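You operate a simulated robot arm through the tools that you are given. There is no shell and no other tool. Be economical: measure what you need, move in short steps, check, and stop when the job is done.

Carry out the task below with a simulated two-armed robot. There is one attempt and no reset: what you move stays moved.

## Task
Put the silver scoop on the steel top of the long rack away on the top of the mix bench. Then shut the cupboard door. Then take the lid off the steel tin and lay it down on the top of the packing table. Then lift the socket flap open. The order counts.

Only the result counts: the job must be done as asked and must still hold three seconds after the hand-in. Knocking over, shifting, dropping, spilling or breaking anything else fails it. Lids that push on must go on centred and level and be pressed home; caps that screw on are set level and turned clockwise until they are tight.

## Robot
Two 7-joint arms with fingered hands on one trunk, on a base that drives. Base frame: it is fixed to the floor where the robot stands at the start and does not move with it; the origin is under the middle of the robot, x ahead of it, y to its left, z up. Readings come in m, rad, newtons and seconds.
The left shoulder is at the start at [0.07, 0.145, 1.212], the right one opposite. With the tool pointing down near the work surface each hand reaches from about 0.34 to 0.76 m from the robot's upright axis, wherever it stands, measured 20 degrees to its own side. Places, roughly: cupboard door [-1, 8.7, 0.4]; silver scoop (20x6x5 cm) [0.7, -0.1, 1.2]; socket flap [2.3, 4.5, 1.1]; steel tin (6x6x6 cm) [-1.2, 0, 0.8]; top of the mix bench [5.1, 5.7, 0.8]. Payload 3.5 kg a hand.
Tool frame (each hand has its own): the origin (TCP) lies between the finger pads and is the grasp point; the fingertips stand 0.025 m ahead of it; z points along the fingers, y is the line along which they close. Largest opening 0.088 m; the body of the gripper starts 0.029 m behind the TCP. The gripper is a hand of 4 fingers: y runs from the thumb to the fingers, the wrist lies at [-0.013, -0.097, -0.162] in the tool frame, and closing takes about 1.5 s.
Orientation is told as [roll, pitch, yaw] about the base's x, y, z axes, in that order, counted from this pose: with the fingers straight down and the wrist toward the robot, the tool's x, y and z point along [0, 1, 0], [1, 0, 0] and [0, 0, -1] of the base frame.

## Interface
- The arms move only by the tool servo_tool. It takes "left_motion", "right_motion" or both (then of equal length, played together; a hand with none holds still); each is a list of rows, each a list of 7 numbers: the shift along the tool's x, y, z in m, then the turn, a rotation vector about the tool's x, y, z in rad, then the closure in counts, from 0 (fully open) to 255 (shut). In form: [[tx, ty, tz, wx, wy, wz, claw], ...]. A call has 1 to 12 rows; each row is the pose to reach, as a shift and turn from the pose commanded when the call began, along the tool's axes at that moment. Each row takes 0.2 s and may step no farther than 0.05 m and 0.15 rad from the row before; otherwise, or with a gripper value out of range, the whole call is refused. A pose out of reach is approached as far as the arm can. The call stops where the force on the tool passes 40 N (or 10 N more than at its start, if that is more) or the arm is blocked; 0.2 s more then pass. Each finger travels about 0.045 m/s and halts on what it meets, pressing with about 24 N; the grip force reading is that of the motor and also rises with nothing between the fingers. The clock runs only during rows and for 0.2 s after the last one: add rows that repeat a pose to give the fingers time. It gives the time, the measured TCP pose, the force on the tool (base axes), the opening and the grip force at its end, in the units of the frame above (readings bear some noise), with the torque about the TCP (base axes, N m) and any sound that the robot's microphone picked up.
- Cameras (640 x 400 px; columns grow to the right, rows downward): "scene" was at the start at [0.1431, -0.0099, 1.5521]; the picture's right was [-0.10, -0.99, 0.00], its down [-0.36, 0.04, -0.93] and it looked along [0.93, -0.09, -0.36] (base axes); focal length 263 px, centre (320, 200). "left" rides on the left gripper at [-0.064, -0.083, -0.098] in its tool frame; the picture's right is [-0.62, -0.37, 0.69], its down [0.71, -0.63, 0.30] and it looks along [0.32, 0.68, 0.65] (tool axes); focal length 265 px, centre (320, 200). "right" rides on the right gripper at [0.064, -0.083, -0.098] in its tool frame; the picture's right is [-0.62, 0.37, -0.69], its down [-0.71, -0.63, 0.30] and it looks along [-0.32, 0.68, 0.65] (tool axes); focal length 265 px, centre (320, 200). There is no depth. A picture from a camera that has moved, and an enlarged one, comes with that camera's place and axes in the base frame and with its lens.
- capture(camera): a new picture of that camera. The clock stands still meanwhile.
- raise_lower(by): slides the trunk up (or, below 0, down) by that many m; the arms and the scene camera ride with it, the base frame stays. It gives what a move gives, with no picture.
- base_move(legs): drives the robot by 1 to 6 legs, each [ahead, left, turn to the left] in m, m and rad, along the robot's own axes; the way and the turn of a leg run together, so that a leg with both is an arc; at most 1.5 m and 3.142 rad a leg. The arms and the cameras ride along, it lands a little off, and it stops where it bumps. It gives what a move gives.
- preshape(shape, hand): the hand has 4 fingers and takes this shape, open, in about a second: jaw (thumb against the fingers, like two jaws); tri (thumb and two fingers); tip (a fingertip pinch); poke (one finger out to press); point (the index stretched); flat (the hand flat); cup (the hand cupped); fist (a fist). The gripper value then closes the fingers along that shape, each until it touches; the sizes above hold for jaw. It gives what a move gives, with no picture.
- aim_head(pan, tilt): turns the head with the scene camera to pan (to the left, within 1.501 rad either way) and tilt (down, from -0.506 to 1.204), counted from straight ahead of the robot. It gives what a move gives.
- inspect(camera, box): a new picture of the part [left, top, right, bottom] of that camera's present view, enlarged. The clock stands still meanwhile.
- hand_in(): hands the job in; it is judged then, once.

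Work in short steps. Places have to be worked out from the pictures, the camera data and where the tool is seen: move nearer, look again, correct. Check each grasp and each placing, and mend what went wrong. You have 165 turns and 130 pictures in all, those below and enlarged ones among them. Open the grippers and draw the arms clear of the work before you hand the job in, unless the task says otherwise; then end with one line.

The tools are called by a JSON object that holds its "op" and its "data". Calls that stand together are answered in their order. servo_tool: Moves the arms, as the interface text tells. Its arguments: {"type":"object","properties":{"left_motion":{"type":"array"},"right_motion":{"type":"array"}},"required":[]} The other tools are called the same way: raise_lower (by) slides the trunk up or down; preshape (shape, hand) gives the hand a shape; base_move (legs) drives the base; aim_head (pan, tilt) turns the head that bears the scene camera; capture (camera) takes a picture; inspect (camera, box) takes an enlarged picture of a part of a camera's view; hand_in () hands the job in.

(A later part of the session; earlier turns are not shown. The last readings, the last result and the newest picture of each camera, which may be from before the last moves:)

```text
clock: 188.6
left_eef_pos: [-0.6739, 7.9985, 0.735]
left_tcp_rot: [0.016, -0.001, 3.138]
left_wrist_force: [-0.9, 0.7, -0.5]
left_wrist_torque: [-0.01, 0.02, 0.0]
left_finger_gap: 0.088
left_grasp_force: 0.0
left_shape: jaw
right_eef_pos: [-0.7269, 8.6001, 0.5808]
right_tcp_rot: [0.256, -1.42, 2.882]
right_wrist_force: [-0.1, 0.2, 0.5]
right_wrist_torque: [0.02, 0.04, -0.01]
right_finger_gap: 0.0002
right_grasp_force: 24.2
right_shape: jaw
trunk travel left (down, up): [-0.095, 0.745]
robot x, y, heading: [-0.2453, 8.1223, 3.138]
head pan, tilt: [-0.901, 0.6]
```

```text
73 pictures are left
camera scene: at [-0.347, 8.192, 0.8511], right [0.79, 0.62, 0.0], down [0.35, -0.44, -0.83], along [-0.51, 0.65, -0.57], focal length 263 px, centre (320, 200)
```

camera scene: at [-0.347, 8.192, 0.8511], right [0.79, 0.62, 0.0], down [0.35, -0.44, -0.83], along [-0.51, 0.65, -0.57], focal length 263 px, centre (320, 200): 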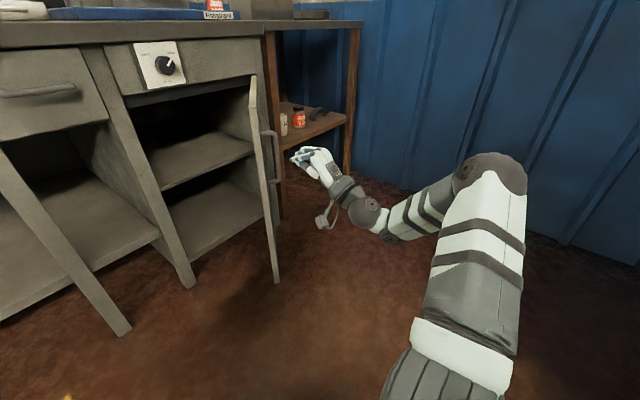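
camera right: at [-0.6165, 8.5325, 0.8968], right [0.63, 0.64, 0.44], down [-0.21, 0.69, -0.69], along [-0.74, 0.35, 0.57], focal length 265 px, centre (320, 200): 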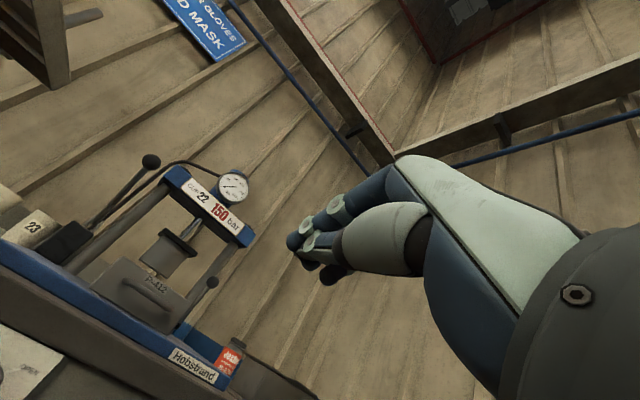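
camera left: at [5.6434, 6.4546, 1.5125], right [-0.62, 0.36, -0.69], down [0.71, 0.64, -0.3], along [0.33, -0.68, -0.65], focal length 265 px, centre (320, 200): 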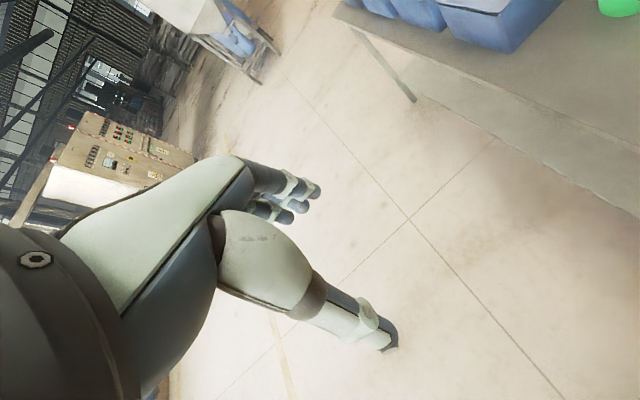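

The hand is on the outer side of the door. I push forward (-x), drifting toward the latch side.

{"op": "servo_tool", "data": {"right_motion": [[0, 0, 0.03, 0, 0, 0, 255], [0, 0, 0.06, 0, 0, 0, 255], [0, 0, 0.09, 0, 0, 0, 255], [0.01, 0, 0.12, 0, 0, 0, 255], [0.02, 0, 0.15, 0, 0, 0, 255], [0.04, 0, 0.18, 0, 0, 0, 255], [0.06, 0, 0.21, 0, 0, 0, 255], [0.08, 0, 0.24, 0, 0, 0, 255]]}}

{"op": "capture", "data": {"camera": "scene"}}

```text
clock: 189.6
left_eef_pos: [-0.6719, 7.9965, 0.7361]
left_tcp_rot: [0.016, -0.007, 3.14]
left_wrist_force: [0.2, 0.7, -0.1]
left_wrist_torque: [-0.04, -0.01, 0.01]
left_finger_gap: 0.0879
left_grasp_force: 0.1
left_shape: jaw
right_eef_pos: [-0.8297, 8.583, 0.5764]
right_tcp_rot: [0.345, -1.442, 2.829]
right_wrist_force: [22.6, -18.5, 4.3]
right_wrist_torque: [-0.02, -0.06, -0.04]
right_finger_gap: 0.0002
right_grasp_force: 24.2
right_shape: jaw
trunk travel left (down, up): [-0.095, 0.745]
robot x, y, heading: [-0.2386, 8.1222, 3.137]
head pan, tilt: [-0.901, 0.6]
stopped in row 4 (right hand): the force on the tool passed its limit at 53 N (the readings are from after the stop); the commanded pose is now the measured one
```

```text
72 pictures are left
camera scene: at [-0.344, 8.1895, 0.8516], right [0.79, 0.62, 0.0], down [0.35, -0.44, -0.83], along [-0.51, 0.65, -0.56], focal length 263 px, centre (320, 200)
```

scene: 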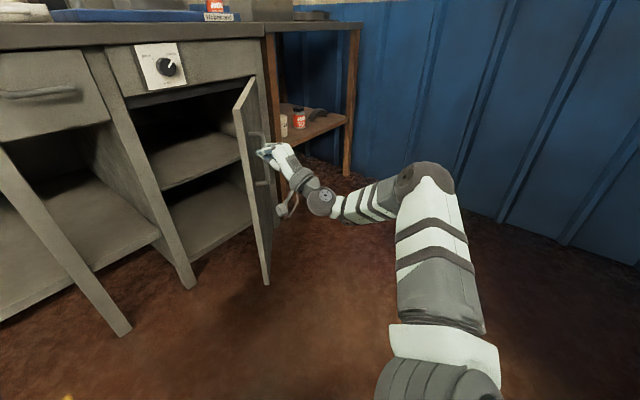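

{"op": "inspect", "data": {"camera": "scene", "box": [210, 70, 350, 230]}}

{"op": "capture", "data": {"camera": "right"}}

```text
2.50 times, centred on (280, 150) of scene
camera zoom: at [-0.344, 8.1895, 0.8516], right [0.79, 0.62, 0.0], down [0.35, -0.44, -0.83], along [-0.51, 0.65, -0.56], focal length 658 px, centre (420, 325)
```

zoom: 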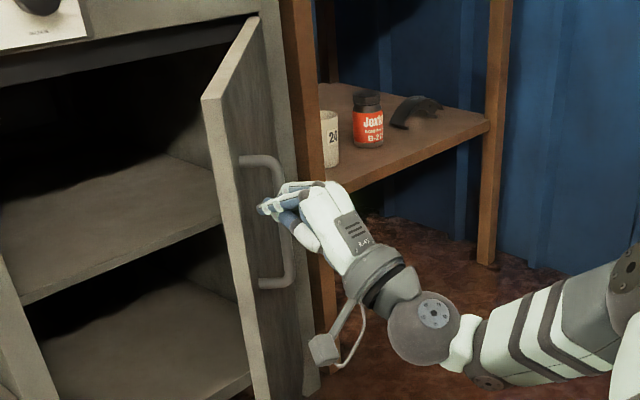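

```text
70 pictures are left
camera right: at [-0.7195, 8.5184, 0.5087], right [0.62, 0.66, 0.42], down [-0.25, 0.68, -0.69], along [-0.74, 0.33, 0.58], focal length 265 px, centre (320, 200)
```

right: 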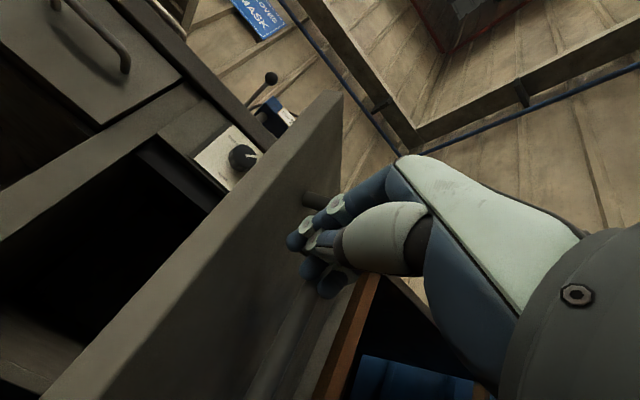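

The fingertips ran into the door handle (z 0.49–0.63). I retract and go lower, to push beneath the handle.

{"op": "servo_tool", "data": {"right_motion": [[0, 0, -0.03, 0, 0, 0, 255], [0, 0, -0.06, 0, 0, 0, 255], [0, 0, -0.1, 0, 0, 0, 255], [-0.02, 0, -0.12, 0, 0, 0, 255], [-0.03, -0.04, -0.12, 0, 0, 0, 255], [-0.03, -0.08, -0.12, 0, 0, 0, 255], [-0.03, -0.12, -0.12, 0, 0, 0, 255], [-0.03, -0.14, -0.12, 0, 0, 0, 255], [-0.03, -0.14, -0.12, 0, 0, 0, 255]]}}

{"op": "raise_lower", "data": {"by": -0.09}}

{"op": "capture", "data": {"camera": "scene"}}

```text
clock: 191.6
left_eef_pos: [-0.673, 7.9994, 0.7338]
left_tcp_rot: [0.017, -0.003, 3.136]
left_wrist_force: [0.4, -1.1, 0.6]
left_wrist_torque: [-0.01, 0.01, 0.0]
left_finger_gap: 0.0877
left_grasp_force: 0.1
left_shape: jaw
right_eef_pos: [-0.6953, 8.6126, 0.4464]
right_tcp_rot: [0.312, -1.432, 2.854]
right_wrist_force: [0.6, 0.3, 0.2]
right_wrist_torque: [-0.03, 0.0, 0.0]
right_finger_gap: 0.0002
right_grasp_force: 23.6
right_shape: jaw
right hand out of reach, approached as far as the arm can: row 4, 5, 6, 7
trunk travel left (down, up): [-0.095, 0.745]
robot x, y, heading: [-0.2395, 8.1238, 3.139]
head pan, tilt: [-0.901, 0.6]
```

```text
clock: 192.8
left_eef_pos: [-0.6733, 7.9982, 0.6439]
left_tcp_rot: [0.018, -0.002, 3.136]
left_wrist_force: [1.0, -0.4, 0.9]
left_wrist_torque: [0.03, 0.01, 0.03]
left_finger_gap: 0.0878
left_grasp_force: 0.0
left_shape: jaw
right_eef_pos: [-0.6946, 8.6135, 0.3568]
right_tcp_rot: [0.315, -1.431, 2.851]
right_wrist_force: [0.5, -1.2, 0.5]
right_wrist_torque: [0.01, 0.0, -0.06]
right_finger_gap: 0.0
right_grasp_force: 24.1
right_shape: jaw
trunk travel left (down, up): [-0.005, 0.835]
robot x, y, heading: [-0.2417, 8.1203, 3.136]
head pan, tilt: [-0.901, 0.6]
```

```text
69 pictures are left
camera scene: at [-0.3464, 8.1916, 0.7611], right [0.79, 0.62, 0.0], down [0.35, -0.44, -0.83], along [-0.51, 0.65, -0.56], focal length 263 px, centre (320, 200)
```

scene: 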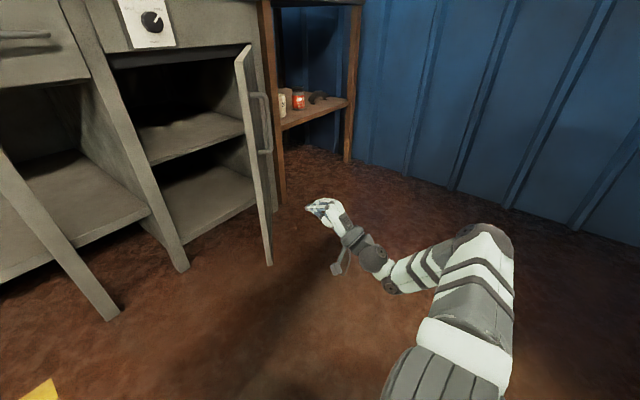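

Below the handle now; I push again.

{"op": "servo_tool", "data": {"right_motion": [[0, 0, 0.03, 0, 0, 0, 255], [0, 0, 0.06, 0, 0, 0, 255], [0, 0, 0.09, 0, 0, 0, 255], [0.005, 0, 0.12, 0, 0, 0, 255], [0.015, 0, 0.15, 0, 0, 0, 255], [0.03, 0, 0.18, 0, 0, 0, 255], [0.05, 0, 0.21, 0, 0, 0, 255], [0.07, 0, 0.24, 0, 0, 0, 255], [0.09, 0, 0.27, 0, 0, 0, 255]]}}

{"op": "capture", "data": {"camera": "scene"}}

```text
clock: 194.8
left_eef_pos: [-0.6736, 7.9983, 0.6447]
left_tcp_rot: [0.02, -0.002, 3.137]
left_wrist_force: [-0.2, 1.3, 0.1]
left_wrist_torque: [-0.02, 0.0, 0.03]
left_finger_gap: 0.088
left_grasp_force: 0.0
left_shape: jaw
right_eef_pos: [-0.7648, 8.5543, 0.3237]
right_tcp_rot: [0.307, -1.431, 2.858]
right_wrist_force: [0.1, -0.1, 0.1]
right_wrist_torque: [-0.01, 0.01, 0.0]
right_finger_gap: 0.0
right_grasp_force: 24.0
right_shape: jaw
right hand out of reach, approached as far as the arm can: row 3, 4, 5, 6, 7, 8, 9
trunk travel left (down, up): [-0.005, 0.835]
robot x, y, heading: [-0.242, 8.1222, 3.137]
head pan, tilt: [-0.901, 0.6]
```

```text
68 pictures are left
camera scene: at [-0.3465, 8.1917, 0.7611], right [0.79, 0.62, 0.0], down [0.35, -0.44, -0.82], along [-0.51, 0.65, -0.57], focal length 263 px, centre (320, 200)
```

scene: 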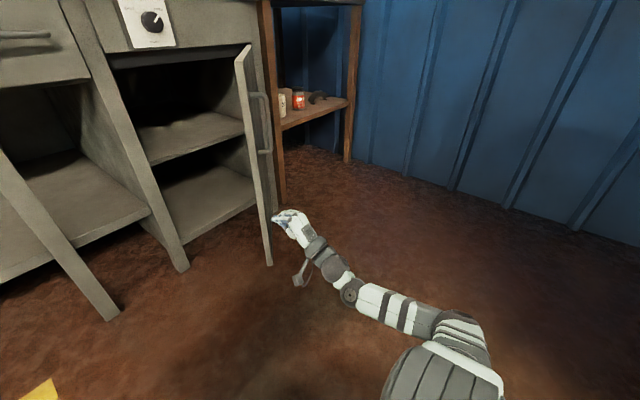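

The arm is at its reach limit, so I push by driving the base forward in small legs, with the hand below the handle.

{"op": "base_move", "data": {"legs": [[0.13, -0.03, 0]]}}

{"op": "capture", "data": {"camera": "scene"}}

```text
clock: 196.1
left_eef_pos: [-0.8023, 8.0295, 0.6452]
left_tcp_rot: [0.019, -0.001, 3.137]
left_wrist_force: [0.5, -0.2, 0.1]
left_wrist_torque: [0.02, 0.04, 0.0]
left_finger_gap: 0.0877
left_grasp_force: 0.1
left_shape: jaw
right_eef_pos: [-0.8925, 8.5861, 0.3222]
right_tcp_rot: [0.312, -1.43, 2.852]
right_wrist_force: [-0.3, 0.4, -0.1]
right_wrist_torque: [-0.01, 0.02, -0.01]
right_finger_gap: 0.0002
right_grasp_force: 24.1
right_shape: jaw
trunk travel left (down, up): [-0.005, 0.835]
robot x, y, heading: [-0.3692, 8.1549, 3.136]
head pan, tilt: [-0.901, 0.6]
```

```text
67 pictures are left
camera scene: at [-0.475, 8.2228, 0.761], right [0.79, 0.62, 0.0], down [0.35, -0.45, -0.82], along [-0.51, 0.65, -0.57], focal length 263 px, centre (320, 200)
```

scene: 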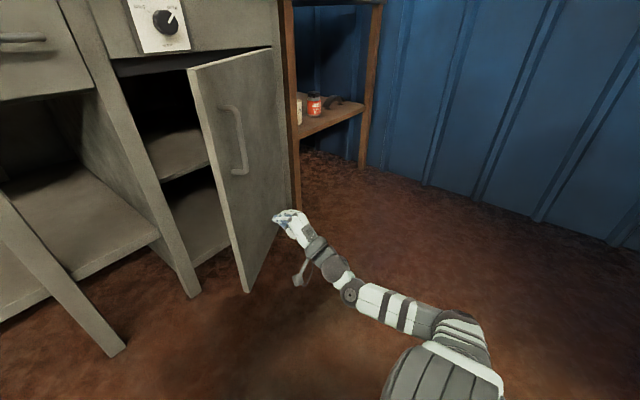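

The door is swinging shut. I continue forward and a bit to the left.

{"op": "base_move", "data": {"legs": [[0.09, 0.05, 0]]}}

{"op": "capture", "data": {"camera": "scene"}}

```text
clock: 197.3
left_eef_pos: [-0.888, 7.981, 0.6454]
left_tcp_rot: [0.021, -0.001, 3.136]
left_wrist_force: [-0.4, 0.2, -0.3]
left_wrist_torque: [-0.01, 0.02, -0.01]
left_finger_gap: 0.0876
left_grasp_force: 0.0
left_shape: jaw
right_eef_pos: [-0.9804, 8.5371, 0.3237]
right_tcp_rot: [0.312, -1.431, 2.851]
right_wrist_force: [0.5, 0.2, -0.5]
right_wrist_torque: [0.0, 0.01, -0.01]
right_finger_gap: 0.0
right_grasp_force: 23.8
right_shape: jaw
trunk travel left (down, up): [-0.005, 0.835]
robot x, y, heading: [-0.4592, 8.1018, 3.138]
head pan, tilt: [-0.901, 0.6]
```

```text
66 pictures are left
camera scene: at [-0.5621, 8.1729, 0.761], right [0.79, 0.62, 0.0], down [0.35, -0.45, -0.82], along [-0.51, 0.65, -0.57], focal length 263 px, centre (320, 200)
```

scene: 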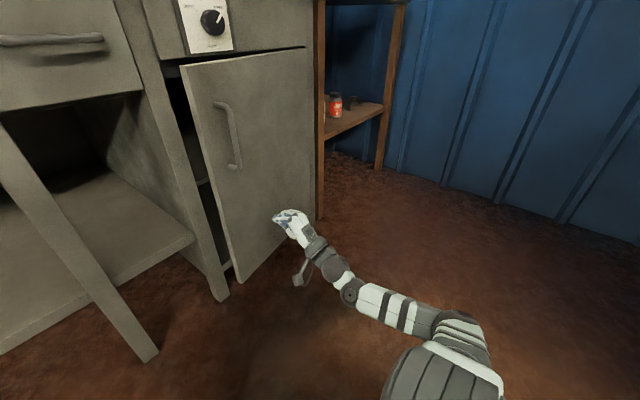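

It's nearly shut. I'll first pull the left hand up and back for clearance, then finish the push nearer the latch edge.

{"op": "servo_tool", "data": {"left_motion": [[0, 0, -0.04, 0, 0, 0, 0], [0, -0.02, -0.08, 0, 0, 0, 0], [0, -0.04, -0.12, 0, 0, 0, 0], [0, -0.06, -0.16, 0, 0, 0, 0], [0, -0.08, -0.2, 0, 0, 0, 0], [0, -0.08, -0.24, 0, 0, 0, 0]]}}

{"op": "base_move", "data": {"legs": [[0.05, 0.08, 0]]}}

{"op": "capture", "data": {"camera": "scene"}}

```text
clock: 197.9
left_eef_pos: [-0.8759, 8.0124, 0.7223]
left_tcp_rot: [0.064, -0.002, 3.055]
left_wrist_force: [-76.6, 34.2, -42.3]
left_wrist_torque: [-6.39, -3.67, 8.53]
left_finger_gap: 0.0878
left_grasp_force: 0.0
left_shape: jaw
left hand out of reach, approached as far as the arm can: row 1, 2
right_eef_pos: [-0.9814, 8.5364, 0.3227]
right_tcp_rot: [0.316, -1.431, 2.85]
right_wrist_force: [-1.0, -0.7, 0.7]
right_wrist_torque: [-0.01, 0.0, 0.0]
right_finger_gap: 0.0001
right_grasp_force: 23.9
right_shape: jaw
trunk travel left (down, up): [-0.005, 0.835]
robot x, y, heading: [-0.4594, 8.1016, 3.138]
head pan, tilt: [-0.901, 0.6]
stopped in row 3 (left hand): the force on the tool passed its limit at 350 N (the readings are from after the stop); the commanded pose is now the measured one
```

```text
clock: 198.7
left_eef_pos: [-0.8786, 8.0085, 0.7229]
left_tcp_rot: [0.067, -0.004, 3.06]
left_wrist_force: [-13.0, 7.4, -8.0]
left_wrist_torque: [-1.29, -0.53, 1.67]
left_finger_gap: 0.0877
left_grasp_force: 0.0
left_shape: jaw
right_eef_pos: [-0.9828, 8.5327, 0.3228]
right_tcp_rot: [0.314, -1.431, 2.848]
right_wrist_force: [0.1, -0.6, -1.1]
right_wrist_torque: [-0.05, 0.01, 0.05]
right_finger_gap: 0.0
right_grasp_force: 23.9
right_shape: jaw
trunk travel left (down, up): [-0.005, 0.835]
robot x, y, heading: [-0.4575, 8.1026, 3.14]
head pan, tilt: [-0.901, 0.6]
stopped in leg 1: the force on the tool passed its limit at 104 N (the readings are from after the stop); the commanded pose is now the measured one
```

```text
65 pictures are left
camera scene: at [-0.5646, 8.1692, 0.761], right [0.79, 0.62, 0.0], down [0.35, -0.45, -0.82], along [-0.51, 0.65, -0.57], focal length 263 px, centre (320, 200)
```

scene: 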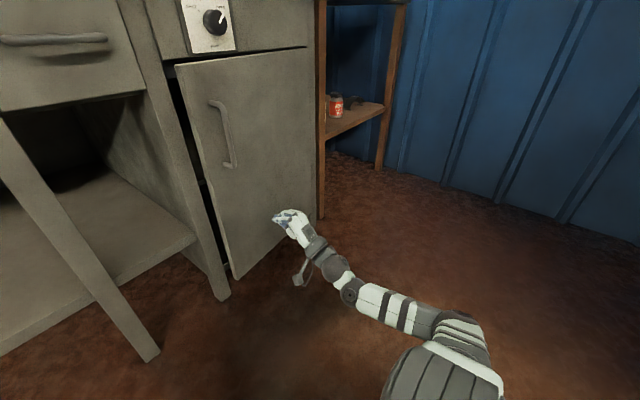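

The left arm is strained, probably folded against the body. I look at it.

{"op": "aim_head", "data": {"pan": 0.3, "tilt": 0.9}}

{"op": "capture", "data": {"camera": "scene"}}

```text
clock: 200.1
left_eef_pos: [-0.8789, 8.0079, 0.7244]
left_tcp_rot: [0.067, -0.002, 3.058]
left_wrist_force: [-24.7, 16.8, -12.7]
left_wrist_torque: [-2.65, -1.23, 3.38]
left_finger_gap: 0.0879
left_grasp_force: 0.0
left_shape: jaw
right_eef_pos: [-0.9832, 8.5332, 0.3227]
right_tcp_rot: [0.314, -1.431, 2.848]
right_wrist_force: [0.7, 0.5, -0.1]
right_wrist_torque: [0.03, -0.02, 0.0]
right_finger_gap: 0.0
right_grasp_force: 23.7
right_shape: jaw
trunk travel left (down, up): [-0.005, 0.835]
robot x, y, heading: [-0.4597, 8.0983, 3.133]
head pan, tilt: [0.3, 0.901]
```

```text
64 pictures are left
camera scene: at [-0.5824, 8.0778, 0.7363], right [-0.29, 0.96, 0.0], down [0.75, 0.23, -0.62], along [-0.59, -0.18, -0.78], focal length 263 px, centre (320, 200)
```

scene: 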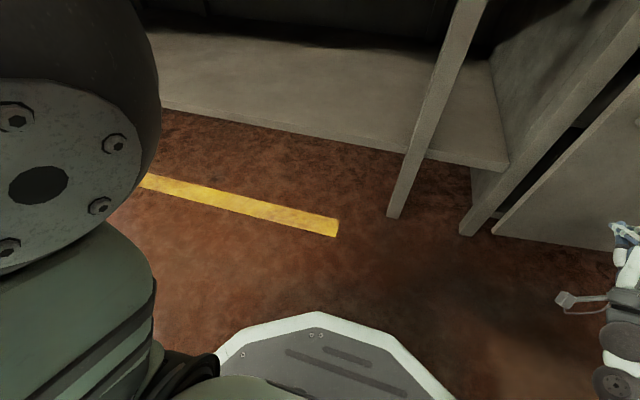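

The folded left arm is near its inner limit, so I relax it by moving it down and out to its left.

{"op": "servo_tool", "data": {"left_motion": [[0.03, 0, 0.03, 0, 0, 0, 0], [0.07, 0, 0.04, 0, 0, 0, 0], [0.11, 0, 0.04, 0, 0, 0, 0], [0.15, 0, 0.04, 0, 0, 0, 0], [0.19, 0, 0.04, 0, 0, 0, 0]]}}

```text
clock: 201.3
left_eef_pos: [-0.9035, 7.8155, 0.6996]
left_tcp_rot: [0.066, -0.001, 3.056]
left_wrist_force: [-0.7, 0.7, -0.1]
left_wrist_torque: [0.0, -0.02, 0.05]
left_finger_gap: 0.0877
left_grasp_force: 0.1
left_shape: jaw
left hand out of reach, approached as far as the arm can: row 1, 2, 3, 4, 5
right_eef_pos: [-0.9827, 8.5332, 0.3227]
right_tcp_rot: [0.316, -1.431, 2.849]
right_wrist_force: [0.4, 0.0, -0.4]
right_wrist_torque: [0.02, 0.03, 0.0]
right_finger_gap: 0.0
right_grasp_force: 24.1
right_shape: jaw
trunk travel left (down, up): [-0.005, 0.835]
robot x, y, heading: [-0.4625, 8.1001, 3.129]
head pan, tilt: [0.3, 0.901]
```

Turning the base left 0.15 rad swings the right hand forward and toward the latch edge while the left hand swings away from the bench.

{"op": "base_move", "data": {"legs": [[0, 0, 0.15]]}}

{"op": "aim_head", "data": {"pan": -0.9, "tilt": 0.6}}

{"op": "capture", "data": {"camera": "scene"}}

```text
clock: 202.3
left_eef_pos: [-0.8554, 7.7527, 0.7006]
left_tcp_rot: [0.066, -0.001, -3.077]
left_wrist_force: [-0.5, -1.2, 0.2]
left_wrist_torque: [-0.01, -0.02, 0.05]
left_finger_gap: 0.0875
left_grasp_force: 0.1
left_shape: jaw
right_eef_pos: [-1.0407, 8.4504, 0.3228]
right_tcp_rot: [0.314, -1.432, 2.999]
right_wrist_force: [-0.4, 0.4, 0.1]
right_wrist_torque: [0.0, 0.01, 0.01]
right_finger_gap: 0.0001
right_grasp_force: 24.1
right_shape: jaw
trunk travel left (down, up): [-0.005, 0.835]
robot x, y, heading: [-0.4588, 8.0976, -2.998]
head pan, tilt: [0.3, 0.901]
```

```text
clock: 203.7
left_eef_pos: [-0.8556, 7.754, 0.6995]
left_tcp_rot: [0.066, -0.001, -3.078]
left_wrist_force: [-0.9, -0.1, 0.1]
left_wrist_torque: [0.01, 0.01, -0.01]
left_finger_gap: 0.0877
left_grasp_force: 0.0
left_shape: jaw
right_eef_pos: [-1.0415, 8.4496, 0.3224]
right_tcp_rot: [0.315, -1.43, 2.999]
right_wrist_force: [0.0, 0.0, -0.6]
right_wrist_torque: [0.0, -0.02, -0.01]
right_finger_gap: 0.0
right_grasp_force: 24.4
right_shape: jaw
trunk travel left (down, up): [-0.005, 0.835]
robot x, y, heading: [-0.4598, 8.0991, -3.001]
head pan, tilt: [-0.901, 0.6]
```

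```text
63 pictures are left
camera scene: at [-0.5738, 8.1528, 0.761], right [0.69, 0.73, 0.0], down [0.41, -0.39, -0.82], along [-0.6, 0.57, -0.57], focal length 263 px, centre (320, 200)
```

scene: 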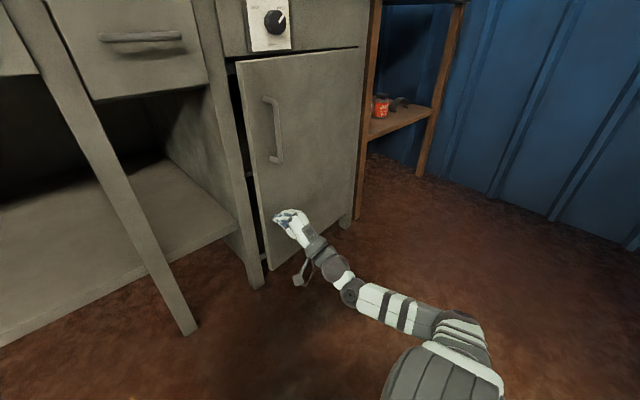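

Almost shut. I push straight forward a few more centimetres.

{"op": "base_move", "data": {"legs": [[0.05, 0, 0]]}}

{"op": "capture", "data": {"camera": "scene"}}

```text
clock: 204.6
left_eef_pos: [-0.9054, 7.7451, 0.7012]
left_tcp_rot: [0.065, -0.002, -3.076]
left_wrist_force: [0.7, -0.2, 0.7]
left_wrist_torque: [0.02, 0.03, -0.01]
left_finger_gap: 0.0878
left_grasp_force: 0.0
left_shape: jaw
right_eef_pos: [-1.0912, 8.4428, 0.3221]
right_tcp_rot: [0.315, -1.431, 2.998]
right_wrist_force: [0.1, 0.1, -0.2]
right_wrist_torque: [0.03, 0.0, 0.02]
right_finger_gap: 0.0001
right_grasp_force: 23.8
right_shape: jaw
trunk travel left (down, up): [-0.005, 0.835]
robot x, y, heading: [-0.5081, 8.0956, -2.997]
head pan, tilt: [-0.901, 0.6]
```

```text
62 pictures are left
camera scene: at [-0.6233, 8.1457, 0.761], right [0.69, 0.73, 0.0], down [0.41, -0.39, -0.82], along [-0.6, 0.57, -0.57], focal length 263 px, centre (320, 200)
```

scene: 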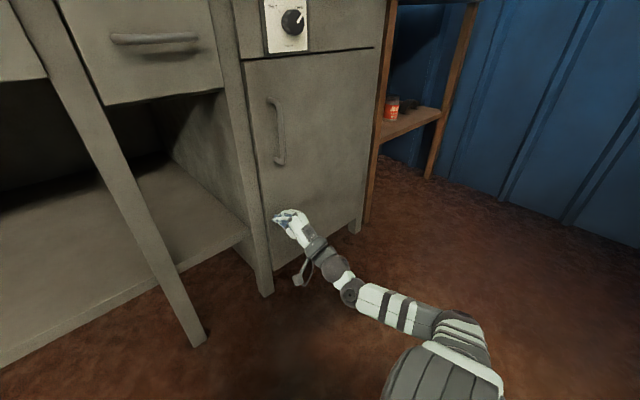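

Looks nearly flush. One more small push until I feel resistance.

{"op": "base_move", "data": {"legs": [[0.03, 0, 0]]}}

{"op": "inspect", "data": {"camera": "scene", "box": [220, 20, 420, 300]}}

```text
clock: 205.4
left_eef_pos: [-0.9225, 7.7443, 0.7]
left_tcp_rot: [0.066, -0.002, -3.078]
left_wrist_force: [0.9, -0.2, -0.6]
left_wrist_torque: [-0.01, -0.01, 0.01]
left_finger_gap: 0.088
left_grasp_force: 0.1
left_shape: jaw
right_eef_pos: [-1.1037, 8.4405, 0.3233]
right_tcp_rot: [0.354, -1.441, 2.96]
right_wrist_force: [3.2, -1.4, 0.1]
right_wrist_torque: [-0.03, 0.0, 0.06]
right_finger_gap: 0.0
right_grasp_force: 24.4
right_shape: jaw
trunk travel left (down, up): [-0.005, 0.835]
robot x, y, heading: [-0.5264, 8.0911, -3.0]
head pan, tilt: [-0.901, 0.6]
stopped in leg 1: the force on the tool passed its limit at 112 N (the readings are from after the stop); the commanded pose is now the measured one
```

```text
1.43 times, centred on (320, 160) of scene
camera zoom: at [-0.6396, 8.1436, 0.7611], right [0.69, 0.72, 0.0], down [0.41, -0.39, -0.83], along [-0.6, 0.57, -0.56], focal length 376 px, centre (320, 257)
```

zoom: 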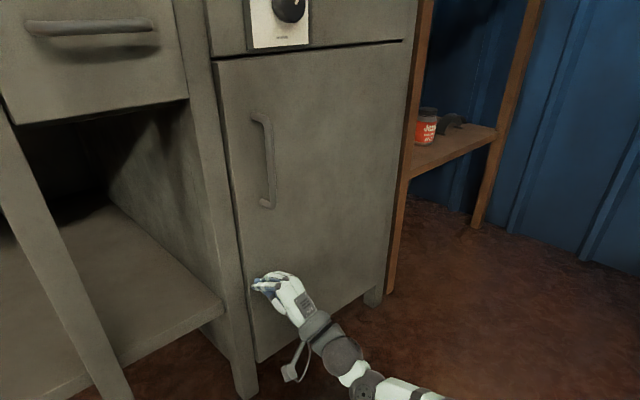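

The door is fully shut and flush. I back off, strafe away, raise the trunk, and restore the right hand to fingers-down.

{"op": "base_move", "data": {"legs": [[-0.2, 0, 0], [0, 0.9, -0.14]]}}

{"op": "raise_lower", "data": {"by": 0.4}}

{"op": "inspect", "data": {"camera": "scene", "box": [160, 0, 640, 300]}}

{"op": "servo_tool", "data": {"right_motion": [[0, 0, 0, 0.14, 0, 0, 255], [0, 0, 0, 0.28, 0, 0, 255], [0, 0, 0, 0.42, 0, 0, 255], [0, 0, 0, 0.56, 0, 0, 255], [0, 0, 0, 0.7, 0, 0, 255], [0, 0, 0, 0.84, 0, 0, 255], [0, 0, 0, 0.98, 0, 0, 255], [0, 0, 0, 1.12, 0, 0, 255], [0, 0, 0, 1.26, 0, 0, 255], [0, 0, 0, 1.4, 0, 0, 255], [0, 0, 0, 1.4, 0, 0, 255]]}}

```text
clock: 211.4
left_eef_pos: [-0.7197, 6.935, 0.7015]
left_tcp_rot: [0.065, 0.0, 3.049]
left_wrist_force: [-0.3, -0.4, -0.2]
left_wrist_torque: [0.01, 0.01, 0.01]
left_finger_gap: 0.0878
left_grasp_force: 0.1
left_shape: jaw
right_eef_pos: [-0.7909, 7.6514, 0.3228]
right_tcp_rot: [0.352, -1.44, 2.808]
right_wrist_force: [0.6, 0.3, -0.8]
right_wrist_torque: [0.0, -0.03, 0.0]
right_finger_gap: 0.0
right_grasp_force: 24.2
right_shape: jaw
trunk travel left (down, up): [-0.005, 0.835]
robot x, y, heading: [-0.2758, 7.2152, 3.129]
head pan, tilt: [-0.901, 0.6]
```

```text
clock: 215.2
left_eef_pos: [-0.7203, 6.936, 1.1004]
left_tcp_rot: [0.066, -0.003, 3.048]
left_wrist_force: [0.0, 0.2, 0.7]
left_wrist_torque: [-0.01, -0.01, -0.01]
left_finger_gap: 0.0876
left_grasp_force: 0.2
left_shape: jaw
right_eef_pos: [-0.7907, 7.6522, 0.7227]
right_tcp_rot: [0.352, -1.44, 2.808]
right_wrist_force: [1.0, 0.2, -1.0]
right_wrist_torque: [0.0, 0.01, -0.01]
right_finger_gap: 0.0
right_grasp_force: 24.7
right_shape: jaw
trunk travel left (down, up): [-0.405, 0.435]
robot x, y, heading: [-0.2738, 7.2172, 3.123]
head pan, tilt: [-0.901, 0.6]
```

```text
1.33 times, centred on (400, 150) of scene
camera zoom: at [-0.3787, 7.2861, 1.161], right [0.79, 0.61, 0.0], down [0.34, -0.45, -0.82], along [-0.5, 0.65, -0.57], focal length 351 px, centre (213, 267)
```

zoom: 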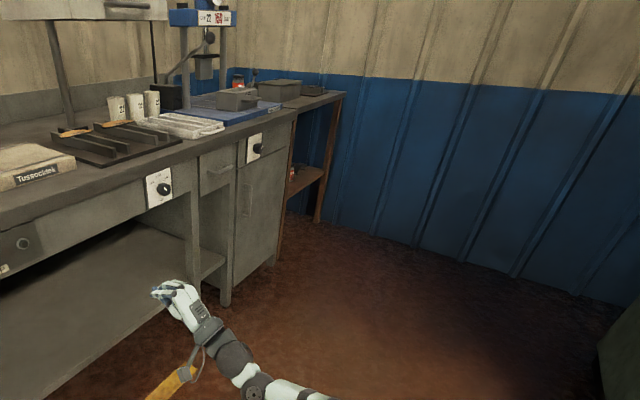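

```text
clock: 217.6
left_eef_pos: [-0.7211, 6.9364, 1.1007]
left_tcp_rot: [0.066, -0.003, 3.05]
left_wrist_force: [0.0, -0.5, -0.6]
left_wrist_torque: [0.02, 0.01, 0.0]
left_finger_gap: 0.088
left_grasp_force: 0.1
left_shape: jaw
right_eef_pos: [-0.7901, 7.6526, 0.7231]
right_tcp_rot: [0.044, -0.048, -3.131]
right_wrist_force: [-0.3, 0.9, -0.9]
right_wrist_torque: [0.0, -0.03, 0.02]
right_finger_gap: 0.0004
right_grasp_force: 24.4
right_shape: jaw
trunk travel left (down, up): [-0.405, 0.435]
robot x, y, heading: [-0.2739, 7.2194, 3.127]
head pan, tilt: [-0.901, 0.6]
```

I raise the trunk, turn to face -y, and drive back down the aisle toward the packing table.

{"op": "raise_lower", "data": {"by": 0.38}}

{"op": "base_move", "data": {"legs": [[0, -0.0, 1.585], [1.45, -0.06, 0], [1.45, 0, 0], [1.45, 0, 0], [1.2, 0, 0]]}}

{"op": "aim_head", "data": {"pan": -0.4, "tilt": 0.5}}

{"op": "capture", "data": {"camera": "scene"}}

```text
clock: 221.3
left_eef_pos: [-0.7201, 6.9348, 1.48]
left_tcp_rot: [0.064, -0.001, 3.051]
left_wrist_force: [-0.3, 0.4, -0.5]
left_wrist_torque: [-0.05, 0.01, 0.02]
left_finger_gap: 0.0877
left_grasp_force: 0.0
left_shape: jaw
right_eef_pos: [-0.791, 7.6508, 1.1036]
right_tcp_rot: [0.045, -0.048, -3.127]
right_wrist_force: [0.2, -0.7, 0.6]
right_wrist_torque: [-0.02, 0.01, -0.01]
right_finger_gap: 0.0001
right_grasp_force: 24.2
right_shape: jaw
trunk travel left (down, up): [-0.785, 0.055]
robot x, y, heading: [-0.2791, 7.215, 3.122]
head pan, tilt: [-0.901, 0.6]
```

```text
clock: 251.8
left_eef_pos: [-0.1825, 1.1879, 1.4799]
left_tcp_rot: [0.065, -0.001, -1.675]
left_wrist_force: [-0.1, -1.1, 0.0]
left_wrist_torque: [-0.06, -0.02, 0.03]
left_finger_gap: 0.0877
left_grasp_force: 0.0
left_shape: jaw
right_eef_pos: [-0.8971, 1.1248, 1.1038]
right_tcp_rot: [0.044, -0.049, -1.57]
right_wrist_force: [0.1, -0.9, -0.7]
right_wrist_torque: [-0.02, -0.01, -0.03]
right_finger_gap: 0.0001
right_grasp_force: 24.1
right_shape: jaw
trunk travel left (down, up): [-0.785, 0.055]
robot x, y, heading: [-0.4527, 1.6363, -1.594]
head pan, tilt: [-0.901, 0.6]
```

```text
clock: 252.7
left_eef_pos: [-0.1819, 1.1853, 1.4802]
left_tcp_rot: [0.063, -0.001, -1.676]
left_wrist_force: [0.0, 0.9, 0.4]
left_wrist_torque: [0.0, -0.01, -0.03]
left_finger_gap: 0.088
left_grasp_force: 0.1
left_shape: jaw
right_eef_pos: [-0.8995, 1.1241, 1.1029]
right_tcp_rot: [0.046, -0.05, -1.568]
right_wrist_force: [0.6, 0.5, 0.0]
right_wrist_torque: [0.01, -0.01, -0.04]
right_finger_gap: 0.0
right_grasp_force: 24.3
right_shape: jaw
trunk travel left (down, up): [-0.785, 0.055]
robot x, y, heading: [-0.4559, 1.6358, -1.594]
head pan, tilt: [-0.4, 0.499]
```

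```text
59 pictures are left
camera scene: at [-0.4954, 1.5016, 1.5501], right [-0.91, 0.41, 0.0], down [0.2, 0.44, -0.88], along [-0.36, -0.8, -0.48], focal length 263 px, centre (320, 200)
```

scene: 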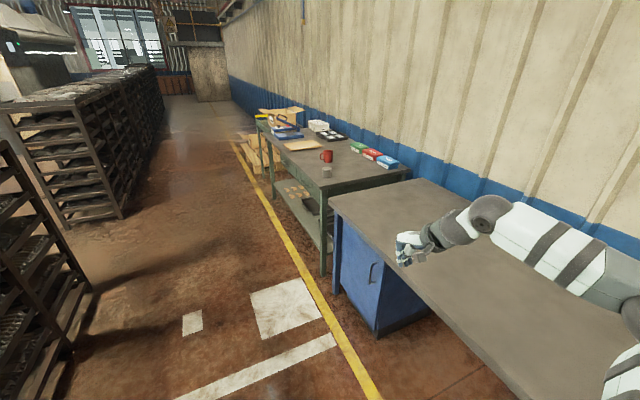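

The packing table with the tin near its close corner is ahead. I drive to y≈0.05 and turn to face it.

{"op": "base_move", "data": {"legs": [[1.45, 0.05, 0.02], [0.13, 0, 0], [0, 0, -1.56]]}}

{"op": "aim_head", "data": {"pan": 0.0, "tilt": 0.75}}

{"op": "capture", "data": {"camera": "scene"}}

```text
clock: 264.8
left_eef_pos: [-0.8585, -0.2643, 1.4801]
left_tcp_rot: [0.063, -0.001, 3.068]
left_wrist_force: [-0.2, 0.0, -0.6]
left_wrist_torque: [0.01, -0.01, -0.06]
left_finger_gap: 0.0881
left_grasp_force: 0.0
left_shape: jaw
right_eef_pos: [-0.9429, 0.4508, 1.1033]
right_tcp_rot: [0.045, -0.05, -3.109]
right_wrist_force: [0.6, -0.2, 0.3]
right_wrist_torque: [0.03, 0.01, 0.03]
right_finger_gap: 0.0
right_grasp_force: 24.2
right_shape: jaw
trunk travel left (down, up): [-0.785, 0.055]
robot x, y, heading: [-0.4208, 0.0267, -3.137]
head pan, tilt: [-0.4, 0.499]
```

```text
clock: 265.6
left_eef_pos: [-0.8576, -0.2652, 1.4801]
left_tcp_rot: [0.065, -0.002, 3.068]
left_wrist_force: [0.8, 0.1, 0.2]
left_wrist_torque: [0.01, -0.03, 0.04]
left_finger_gap: 0.088
left_grasp_force: 0.1
left_shape: jaw
right_eef_pos: [-0.943, 0.4509, 1.1034]
right_tcp_rot: [0.044, -0.049, -3.109]
right_wrist_force: [0.3, -0.6, 0.6]
right_wrist_torque: [0.04, 0.0, 0.0]
right_finger_gap: 0.0002
right_grasp_force: 23.9
right_shape: jaw
trunk travel left (down, up): [-0.785, 0.055]
robot x, y, heading: [-0.4217, 0.0218, -3.138]
head pan, tilt: [0.0, 0.75]
```

```text
58 pictures are left
camera scene: at [-0.5519, 0.0235, 1.5282], right [0.0, 1.0, 0.0], down [0.68, 0.0, -0.73], along [-0.73, 0.0, -0.68], focal length 263 px, centre (320, 200)
```

scene: 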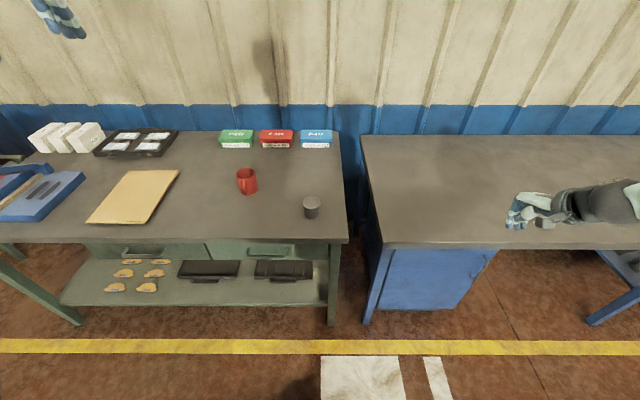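

{"op": "inspect", "data": {"camera": "scene", "box": [220, 150, 350, 250]}}

```text
4.00 times, centred on (285, 200) of scene
camera zoom: at [-0.5519, 0.0235, 1.5282], right [0.0, 1.0, 0.0], down [0.68, 0.0, -0.73], along [-0.73, 0.0, -0.68], focal length 1052 px, centre (460, 200)
```

zoom: 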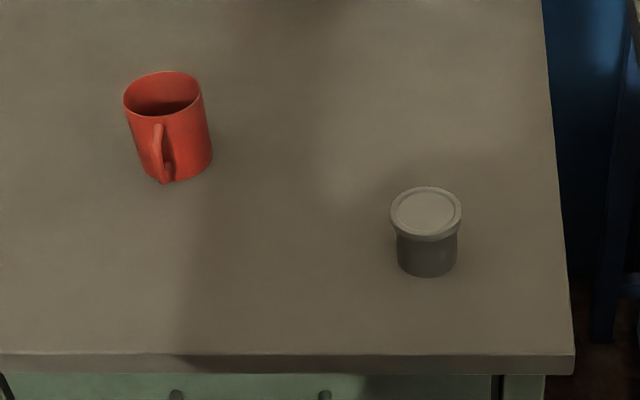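

The tin has a wider disc lid: centre about [-1.227,-0.006], lid top ≈0.885, table ≈0.82, table front x≈-1.12. I position so the tin is at my right hand's comfortable spot, lower the trunk, and open the right hand.

{"op": "base_move", "data": {"legs": [[0.15, 0.22, 0]]}}

{"op": "raise_lower", "data": {"by": -0.1}}

{"op": "servo_tool", "data": {"right_motion": [[0, 0, 0, 0, 0, 0, 120], [0, 0, 0, 0, 0, 0, 0], [0, 0, 0, 0, 0, 0, 0], [0, 0, 0, 0, 0, 0, 0], [0, 0, 0, 0, 0, 0, 0], [0, 0, 0, 0, 0, 0, 0]]}}

{"op": "aim_head", "data": {"pan": -0.2, "tilt": 0.75}}

{"op": "capture", "data": {"camera": "scene"}}

{"op": "capture", "data": {"camera": "right"}}

```text
clock: 267.5
left_eef_pos: [-1.0097, -0.4796, 1.4815]
left_tcp_rot: [0.067, -0.003, 3.068]
left_wrist_force: [0.0, 0.0, 0.0]
left_wrist_torque: [0.03, 0.01, 0.03]
left_finger_gap: 0.0878
left_grasp_force: 0.0
left_shape: jaw
right_eef_pos: [-1.0948, 0.2346, 1.1029]
right_tcp_rot: [0.048, -0.048, -3.109]
right_wrist_force: [-0.4, -0.5, -0.3]
right_wrist_torque: [-0.03, -0.01, 0.0]
right_finger_gap: 0.0001
right_grasp_force: 24.5
right_shape: jaw
trunk travel left (down, up): [-0.785, 0.055]
robot x, y, heading: [-0.5714, -0.1901, -3.139]
head pan, tilt: [0.0, 0.75]
```

```text
clock: 268.9
left_eef_pos: [-1.011, -0.4819, 1.3814]
left_tcp_rot: [0.063, -0.002, 3.07]
left_wrist_force: [0.7, 0.5, -0.8]
left_wrist_torque: [-0.02, 0.03, 0.01]
left_finger_gap: 0.0878
left_grasp_force: 0.1
left_shape: jaw
right_eef_pos: [-1.0952, 0.2333, 1.002]
right_tcp_rot: [0.044, -0.049, -3.108]
right_wrist_force: [0.7, -0.1, 0.2]
right_wrist_torque: [0.03, 0.0, 0.0]
right_finger_gap: 0.0
right_grasp_force: 23.8
right_shape: jaw
trunk travel left (down, up): [-0.685, 0.155]
robot x, y, heading: [-0.5733, -0.195, -3.135]
head pan, tilt: [0.0, 0.75]
```

```text
clock: 270.3
left_eef_pos: [-1.0112, -0.4814, 1.3799]
left_tcp_rot: [0.066, -0.003, 3.069]
left_wrist_force: [-0.4, 0.1, -0.4]
left_wrist_torque: [-0.03, -0.01, 0.02]
left_finger_gap: 0.0879
left_grasp_force: 0.1
left_shape: jaw
right_eef_pos: [-1.0945, 0.2341, 1.0019]
right_tcp_rot: [0.046, -0.049, -3.109]
right_wrist_force: [0.2, -0.8, -0.1]
right_wrist_torque: [0.02, 0.04, 0.01]
right_finger_gap: 0.0877
right_grasp_force: 0.1
right_shape: jaw
trunk travel left (down, up): [-0.685, 0.155]
robot x, y, heading: [-0.5716, -0.1912, -3.139]
head pan, tilt: [0.0, 0.75]
```

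```text
clock: 271.0
left_eef_pos: [-1.0104, -0.4813, 1.3806]
left_tcp_rot: [0.064, -0.002, 3.07]
left_wrist_force: [0.3, 0.5, 0.1]
left_wrist_torque: [-0.02, 0.0, -0.01]
left_finger_gap: 0.0878
left_grasp_force: 0.1
left_shape: jaw
right_eef_pos: [-1.0957, 0.2338, 1.0035]
right_tcp_rot: [0.045, -0.049, -3.107]
right_wrist_force: [0.4, 0.1, -0.5]
right_wrist_torque: [0.01, -0.02, 0.01]
right_finger_gap: 0.0878
right_grasp_force: 0.1
right_shape: jaw
trunk travel left (down, up): [-0.685, 0.155]
robot x, y, heading: [-0.5719, -0.1958, -3.141]
head pan, tilt: [-0.201, 0.75]
```

```text
56 pictures are left
camera scene: at [-0.7026, -0.1771, 1.4282], right [0.19, 0.98, 0.0], down [0.67, -0.13, -0.73], along [-0.72, 0.14, -0.68], focal length 263 px, centre (320, 200)
```

scene: 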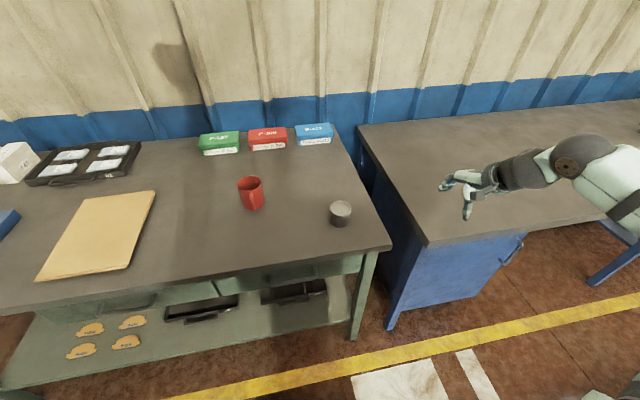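

```text
55 pictures are left
camera right: at [-1.0049, 0.1771, 1.1002], right [-0.36, 0.64, 0.68], down [0.59, 0.72, -0.37], along [-0.72, 0.27, -0.63], focal length 265 px, centre (320, 200)
```

right: 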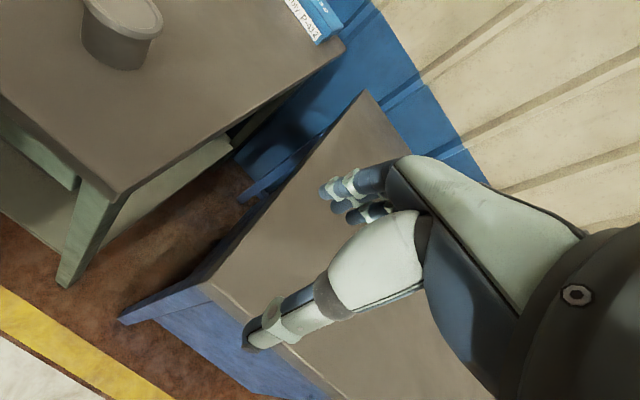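

The lid is at about [-1.237,-0.010,0.875]. I move the right hand above it and correct the small tilt.

{"op": "servo_tool", "data": {"right_motion": [[0.03, 0.02, 0, 0.0, 0, 0, 0], [0.07, 0.04, 0, 0.02, -0.02, 0, 0], [0.11, 0.065, 0, 0.049, -0.045, 0, 0], [0.15, 0.09, 0, 0.049, -0.045, 0, 0], [0.19, 0.12, 0.01, 0.049, -0.045, 0, 0], [0.22, 0.14, 0.02, 0.049, -0.045, 0, 0], [0.239, 0.15, 0.03, 0.049, -0.045, 0, 0], [0.239, 0.15, 0.03, 0.049, -0.045, 0, 0]]}}

{"op": "inspect", "data": {"camera": "scene", "box": [260, 120, 420, 260]}}

{"op": "capture", "data": {"camera": "right"}}

```text
refused: row 5 steps farther than a row can; nothing moved
```

```text
2.86 times, centred on (340, 190) of scene
camera zoom: at [-0.7026, -0.1771, 1.4282], right [0.19, 0.98, 0.0], down [0.67, -0.13, -0.73], along [-0.72, 0.14, -0.68], focal length 752 px, centre (263, 229)
```

zoom: 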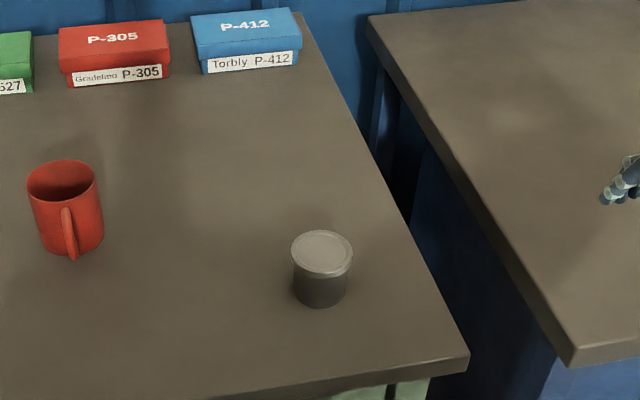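

```text
53 pictures are left
camera right: at [-1.0049, 0.1771, 1.1002], right [-0.36, 0.64, 0.68], down [0.59, 0.72, -0.37], along [-0.72, 0.27, -0.63], focal length 265 px, centre (320, 200)
```

right: 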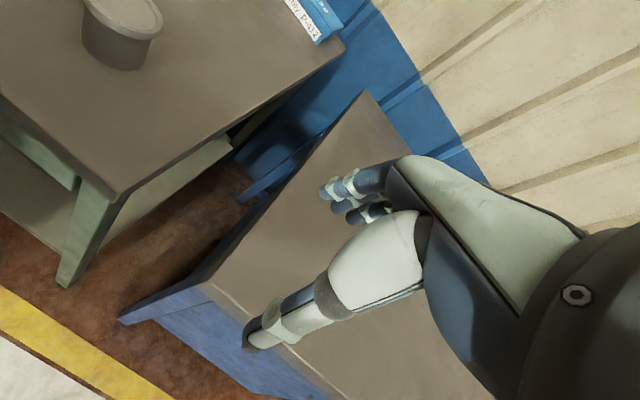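

A row was too long; I use smaller steps.

{"op": "servo_tool", "data": {"right_motion": [[0.03, 0.019, 0, 0.0, 0, 0, 0], [0.06, 0.038, 0, 0.02, -0.02, 0, 0], [0.09, 0.057, 0, 0.049, -0.045, 0, 0], [0.12, 0.075, 0, 0.049, -0.045, 0, 0], [0.15, 0.094, 0, 0.049, -0.045, 0, 0], [0.18, 0.113, 0.01, 0.049, -0.045, 0, 0], [0.21, 0.132, 0.02, 0.049, -0.045, 0, 0], [0.239, 0.15, 0.03, 0.049, -0.045, 0, 0], [0.239, 0.15, 0.03, 0.049, -0.045, 0, 0]]}}

{"op": "inspect", "data": {"camera": "scene", "box": [260, 120, 420, 260]}}

{"op": "capture", "data": {"camera": "right"}}

```text
clock: 273.0
left_eef_pos: [-1.01, -0.4792, 1.3815]
left_tcp_rot: [0.068, -0.002, 3.069]
left_wrist_force: [0.1, -0.6, 0.8]
left_wrist_torque: [0.01, 0.0, -0.03]
left_finger_gap: 0.0878
left_grasp_force: 0.1
left_shape: jaw
right_eef_pos: [-1.2384, -0.0125, 0.991]
right_tcp_rot: [0.001, 0.001, -3.106]
right_wrist_force: [-0.5, 0.4, 0.0]
right_wrist_torque: [-0.01, -0.03, 0.01]
right_finger_gap: 0.0873
right_grasp_force: 0.0
right_shape: jaw
trunk travel left (down, up): [-0.685, 0.155]
robot x, y, heading: [-0.5763, -0.1933, -3.137]
head pan, tilt: [-0.201, 0.75]
```

```text
2.86 times, centred on (340, 190) of scene
camera zoom: at [-0.7021, -0.1761, 1.4282], right [0.2, 0.98, 0.0], down [0.67, -0.13, -0.73], along [-0.72, 0.14, -0.68], focal length 752 px, centre (263, 229)
```

zoom: 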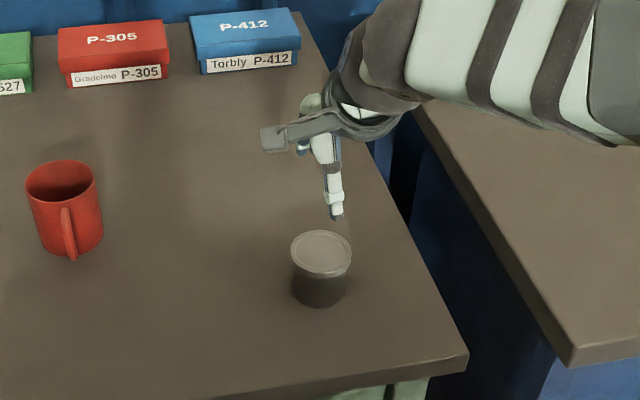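

```text
51 pictures are left
camera right: at [-1.1522, -0.0742, 1.0895], right [-0.39, 0.61, 0.69], down [0.61, 0.73, -0.3], along [-0.69, 0.3, -0.65], focal length 265 px, centre (320, 200)
```

right: 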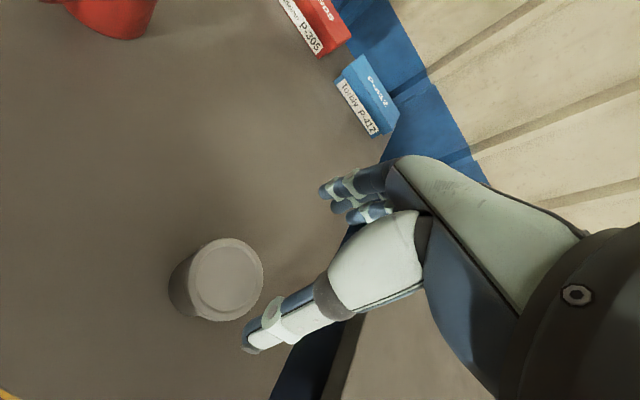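

Centre of lid ≈ [-1.232,-0.010]. I adjust slightly and descend, with the fingers straddling the lid.

{"op": "servo_tool", "data": {"right_motion": [[-0.002, -0.005, 0.03, 0, 0, 0, 0], [-0.002, -0.005, 0.06, 0, 0, 0, 0], [-0.002, -0.005, 0.08, 0, 0, 0, 0], [-0.002, -0.005, 0.09, 0, 0, 0, 0], [-0.002, -0.005, 0.1, 0, 0, 0, 0], [-0.002, -0.005, 0.1, 0, 0, 0, 0]]}}

{"op": "inspect", "data": {"camera": "scene", "box": [280, 150, 400, 250]}}

{"op": "inspect", "data": {"camera": "right", "box": [200, 140, 400, 390]}}

```text
clock: 274.4
left_eef_pos: [-1.0105, -0.4814, 1.3811]
left_tcp_rot: [0.064, -0.002, 3.068]
left_wrist_force: [-0.6, 0.1, -0.1]
left_wrist_torque: [0.0, 0.01, -0.03]
left_finger_gap: 0.0881
left_grasp_force: 0.0
left_shape: jaw
right_eef_pos: [-1.2332, -0.0094, 0.8905]
right_tcp_rot: [0.002, -0.001, -3.108]
right_wrist_force: [-0.9, 0.7, -0.6]
right_wrist_torque: [0.02, -0.02, 0.03]
right_finger_gap: 0.0879
right_grasp_force: 0.1
right_shape: jaw
trunk travel left (down, up): [-0.685, 0.155]
robot x, y, heading: [-0.572, -0.1962, -3.143]
head pan, tilt: [-0.201, 0.75]
```

```text
4.00 times, centred on (340, 200) of scene
camera zoom: at [-0.7025, -0.1772, 1.4282], right [0.2, 0.98, 0.0], down [0.67, -0.13, -0.73], along [-0.72, 0.14, -0.68], focal length 1052 px, centre (240, 200)
```

zoom: 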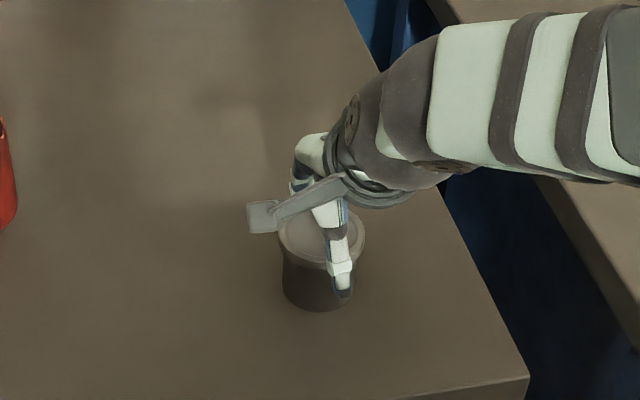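

```text
1.60 times, centred on (300, 265) of right
camera zoom: at [-1.1476, -0.0703, 0.99], right [-0.39, 0.61, 0.69], down [0.61, 0.74, -0.3], along [-0.69, 0.3, -0.65], focal length 425 px, centre (352, 96)
```

zoom: 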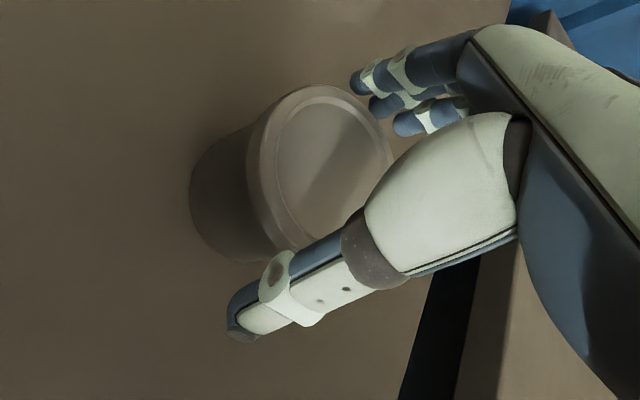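

The fingers straddle the lid. I close.

{"op": "servo_tool", "data": {"right_motion": [[0, 0, 0, 0, 0, 0, 60], [0, 0, 0, 0, 0, 0, 120], [0, 0, 0, 0, 0, 0, 180], [0, 0, 0, 0, 0, 0, 255], [0, 0, 0, 0, 0, 0, 255], [0, 0, 0, 0, 0, 0, 255]]}}

{"op": "inspect", "data": {"camera": "right", "box": [200, 140, 400, 390]}}

```text
clock: 275.8
left_eef_pos: [-1.0112, -0.4812, 1.3809]
left_tcp_rot: [0.064, -0.001, 3.068]
left_wrist_force: [0.4, 0.5, -0.4]
left_wrist_torque: [0.06, -0.03, -0.02]
left_finger_gap: 0.0879
left_grasp_force: 0.0
left_shape: jaw
right_eef_pos: [-1.2343, -0.0092, 0.8909]
right_tcp_rot: [0.001, 0.002, -3.109]
right_wrist_force: [0.2, 0.0, -0.8]
right_wrist_torque: [0.01, 0.01, 0.0]
right_finger_gap: 0.0593
right_grasp_force: 23.8
right_shape: jaw
trunk travel left (down, up): [-0.685, 0.155]
robot x, y, heading: [-0.5748, -0.1924, -3.139]
head pan, tilt: [-0.201, 0.75]
```

```text
1.60 times, centred on (300, 265) of right
camera zoom: at [-1.1478, -0.0702, 0.99], right [-0.39, 0.61, 0.69], down [0.61, 0.74, -0.3], along [-0.69, 0.3, -0.65], focal length 425 px, centre (352, 96)
```

zoom: 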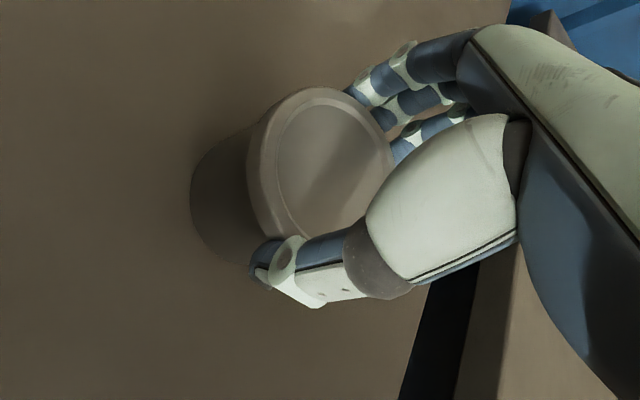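

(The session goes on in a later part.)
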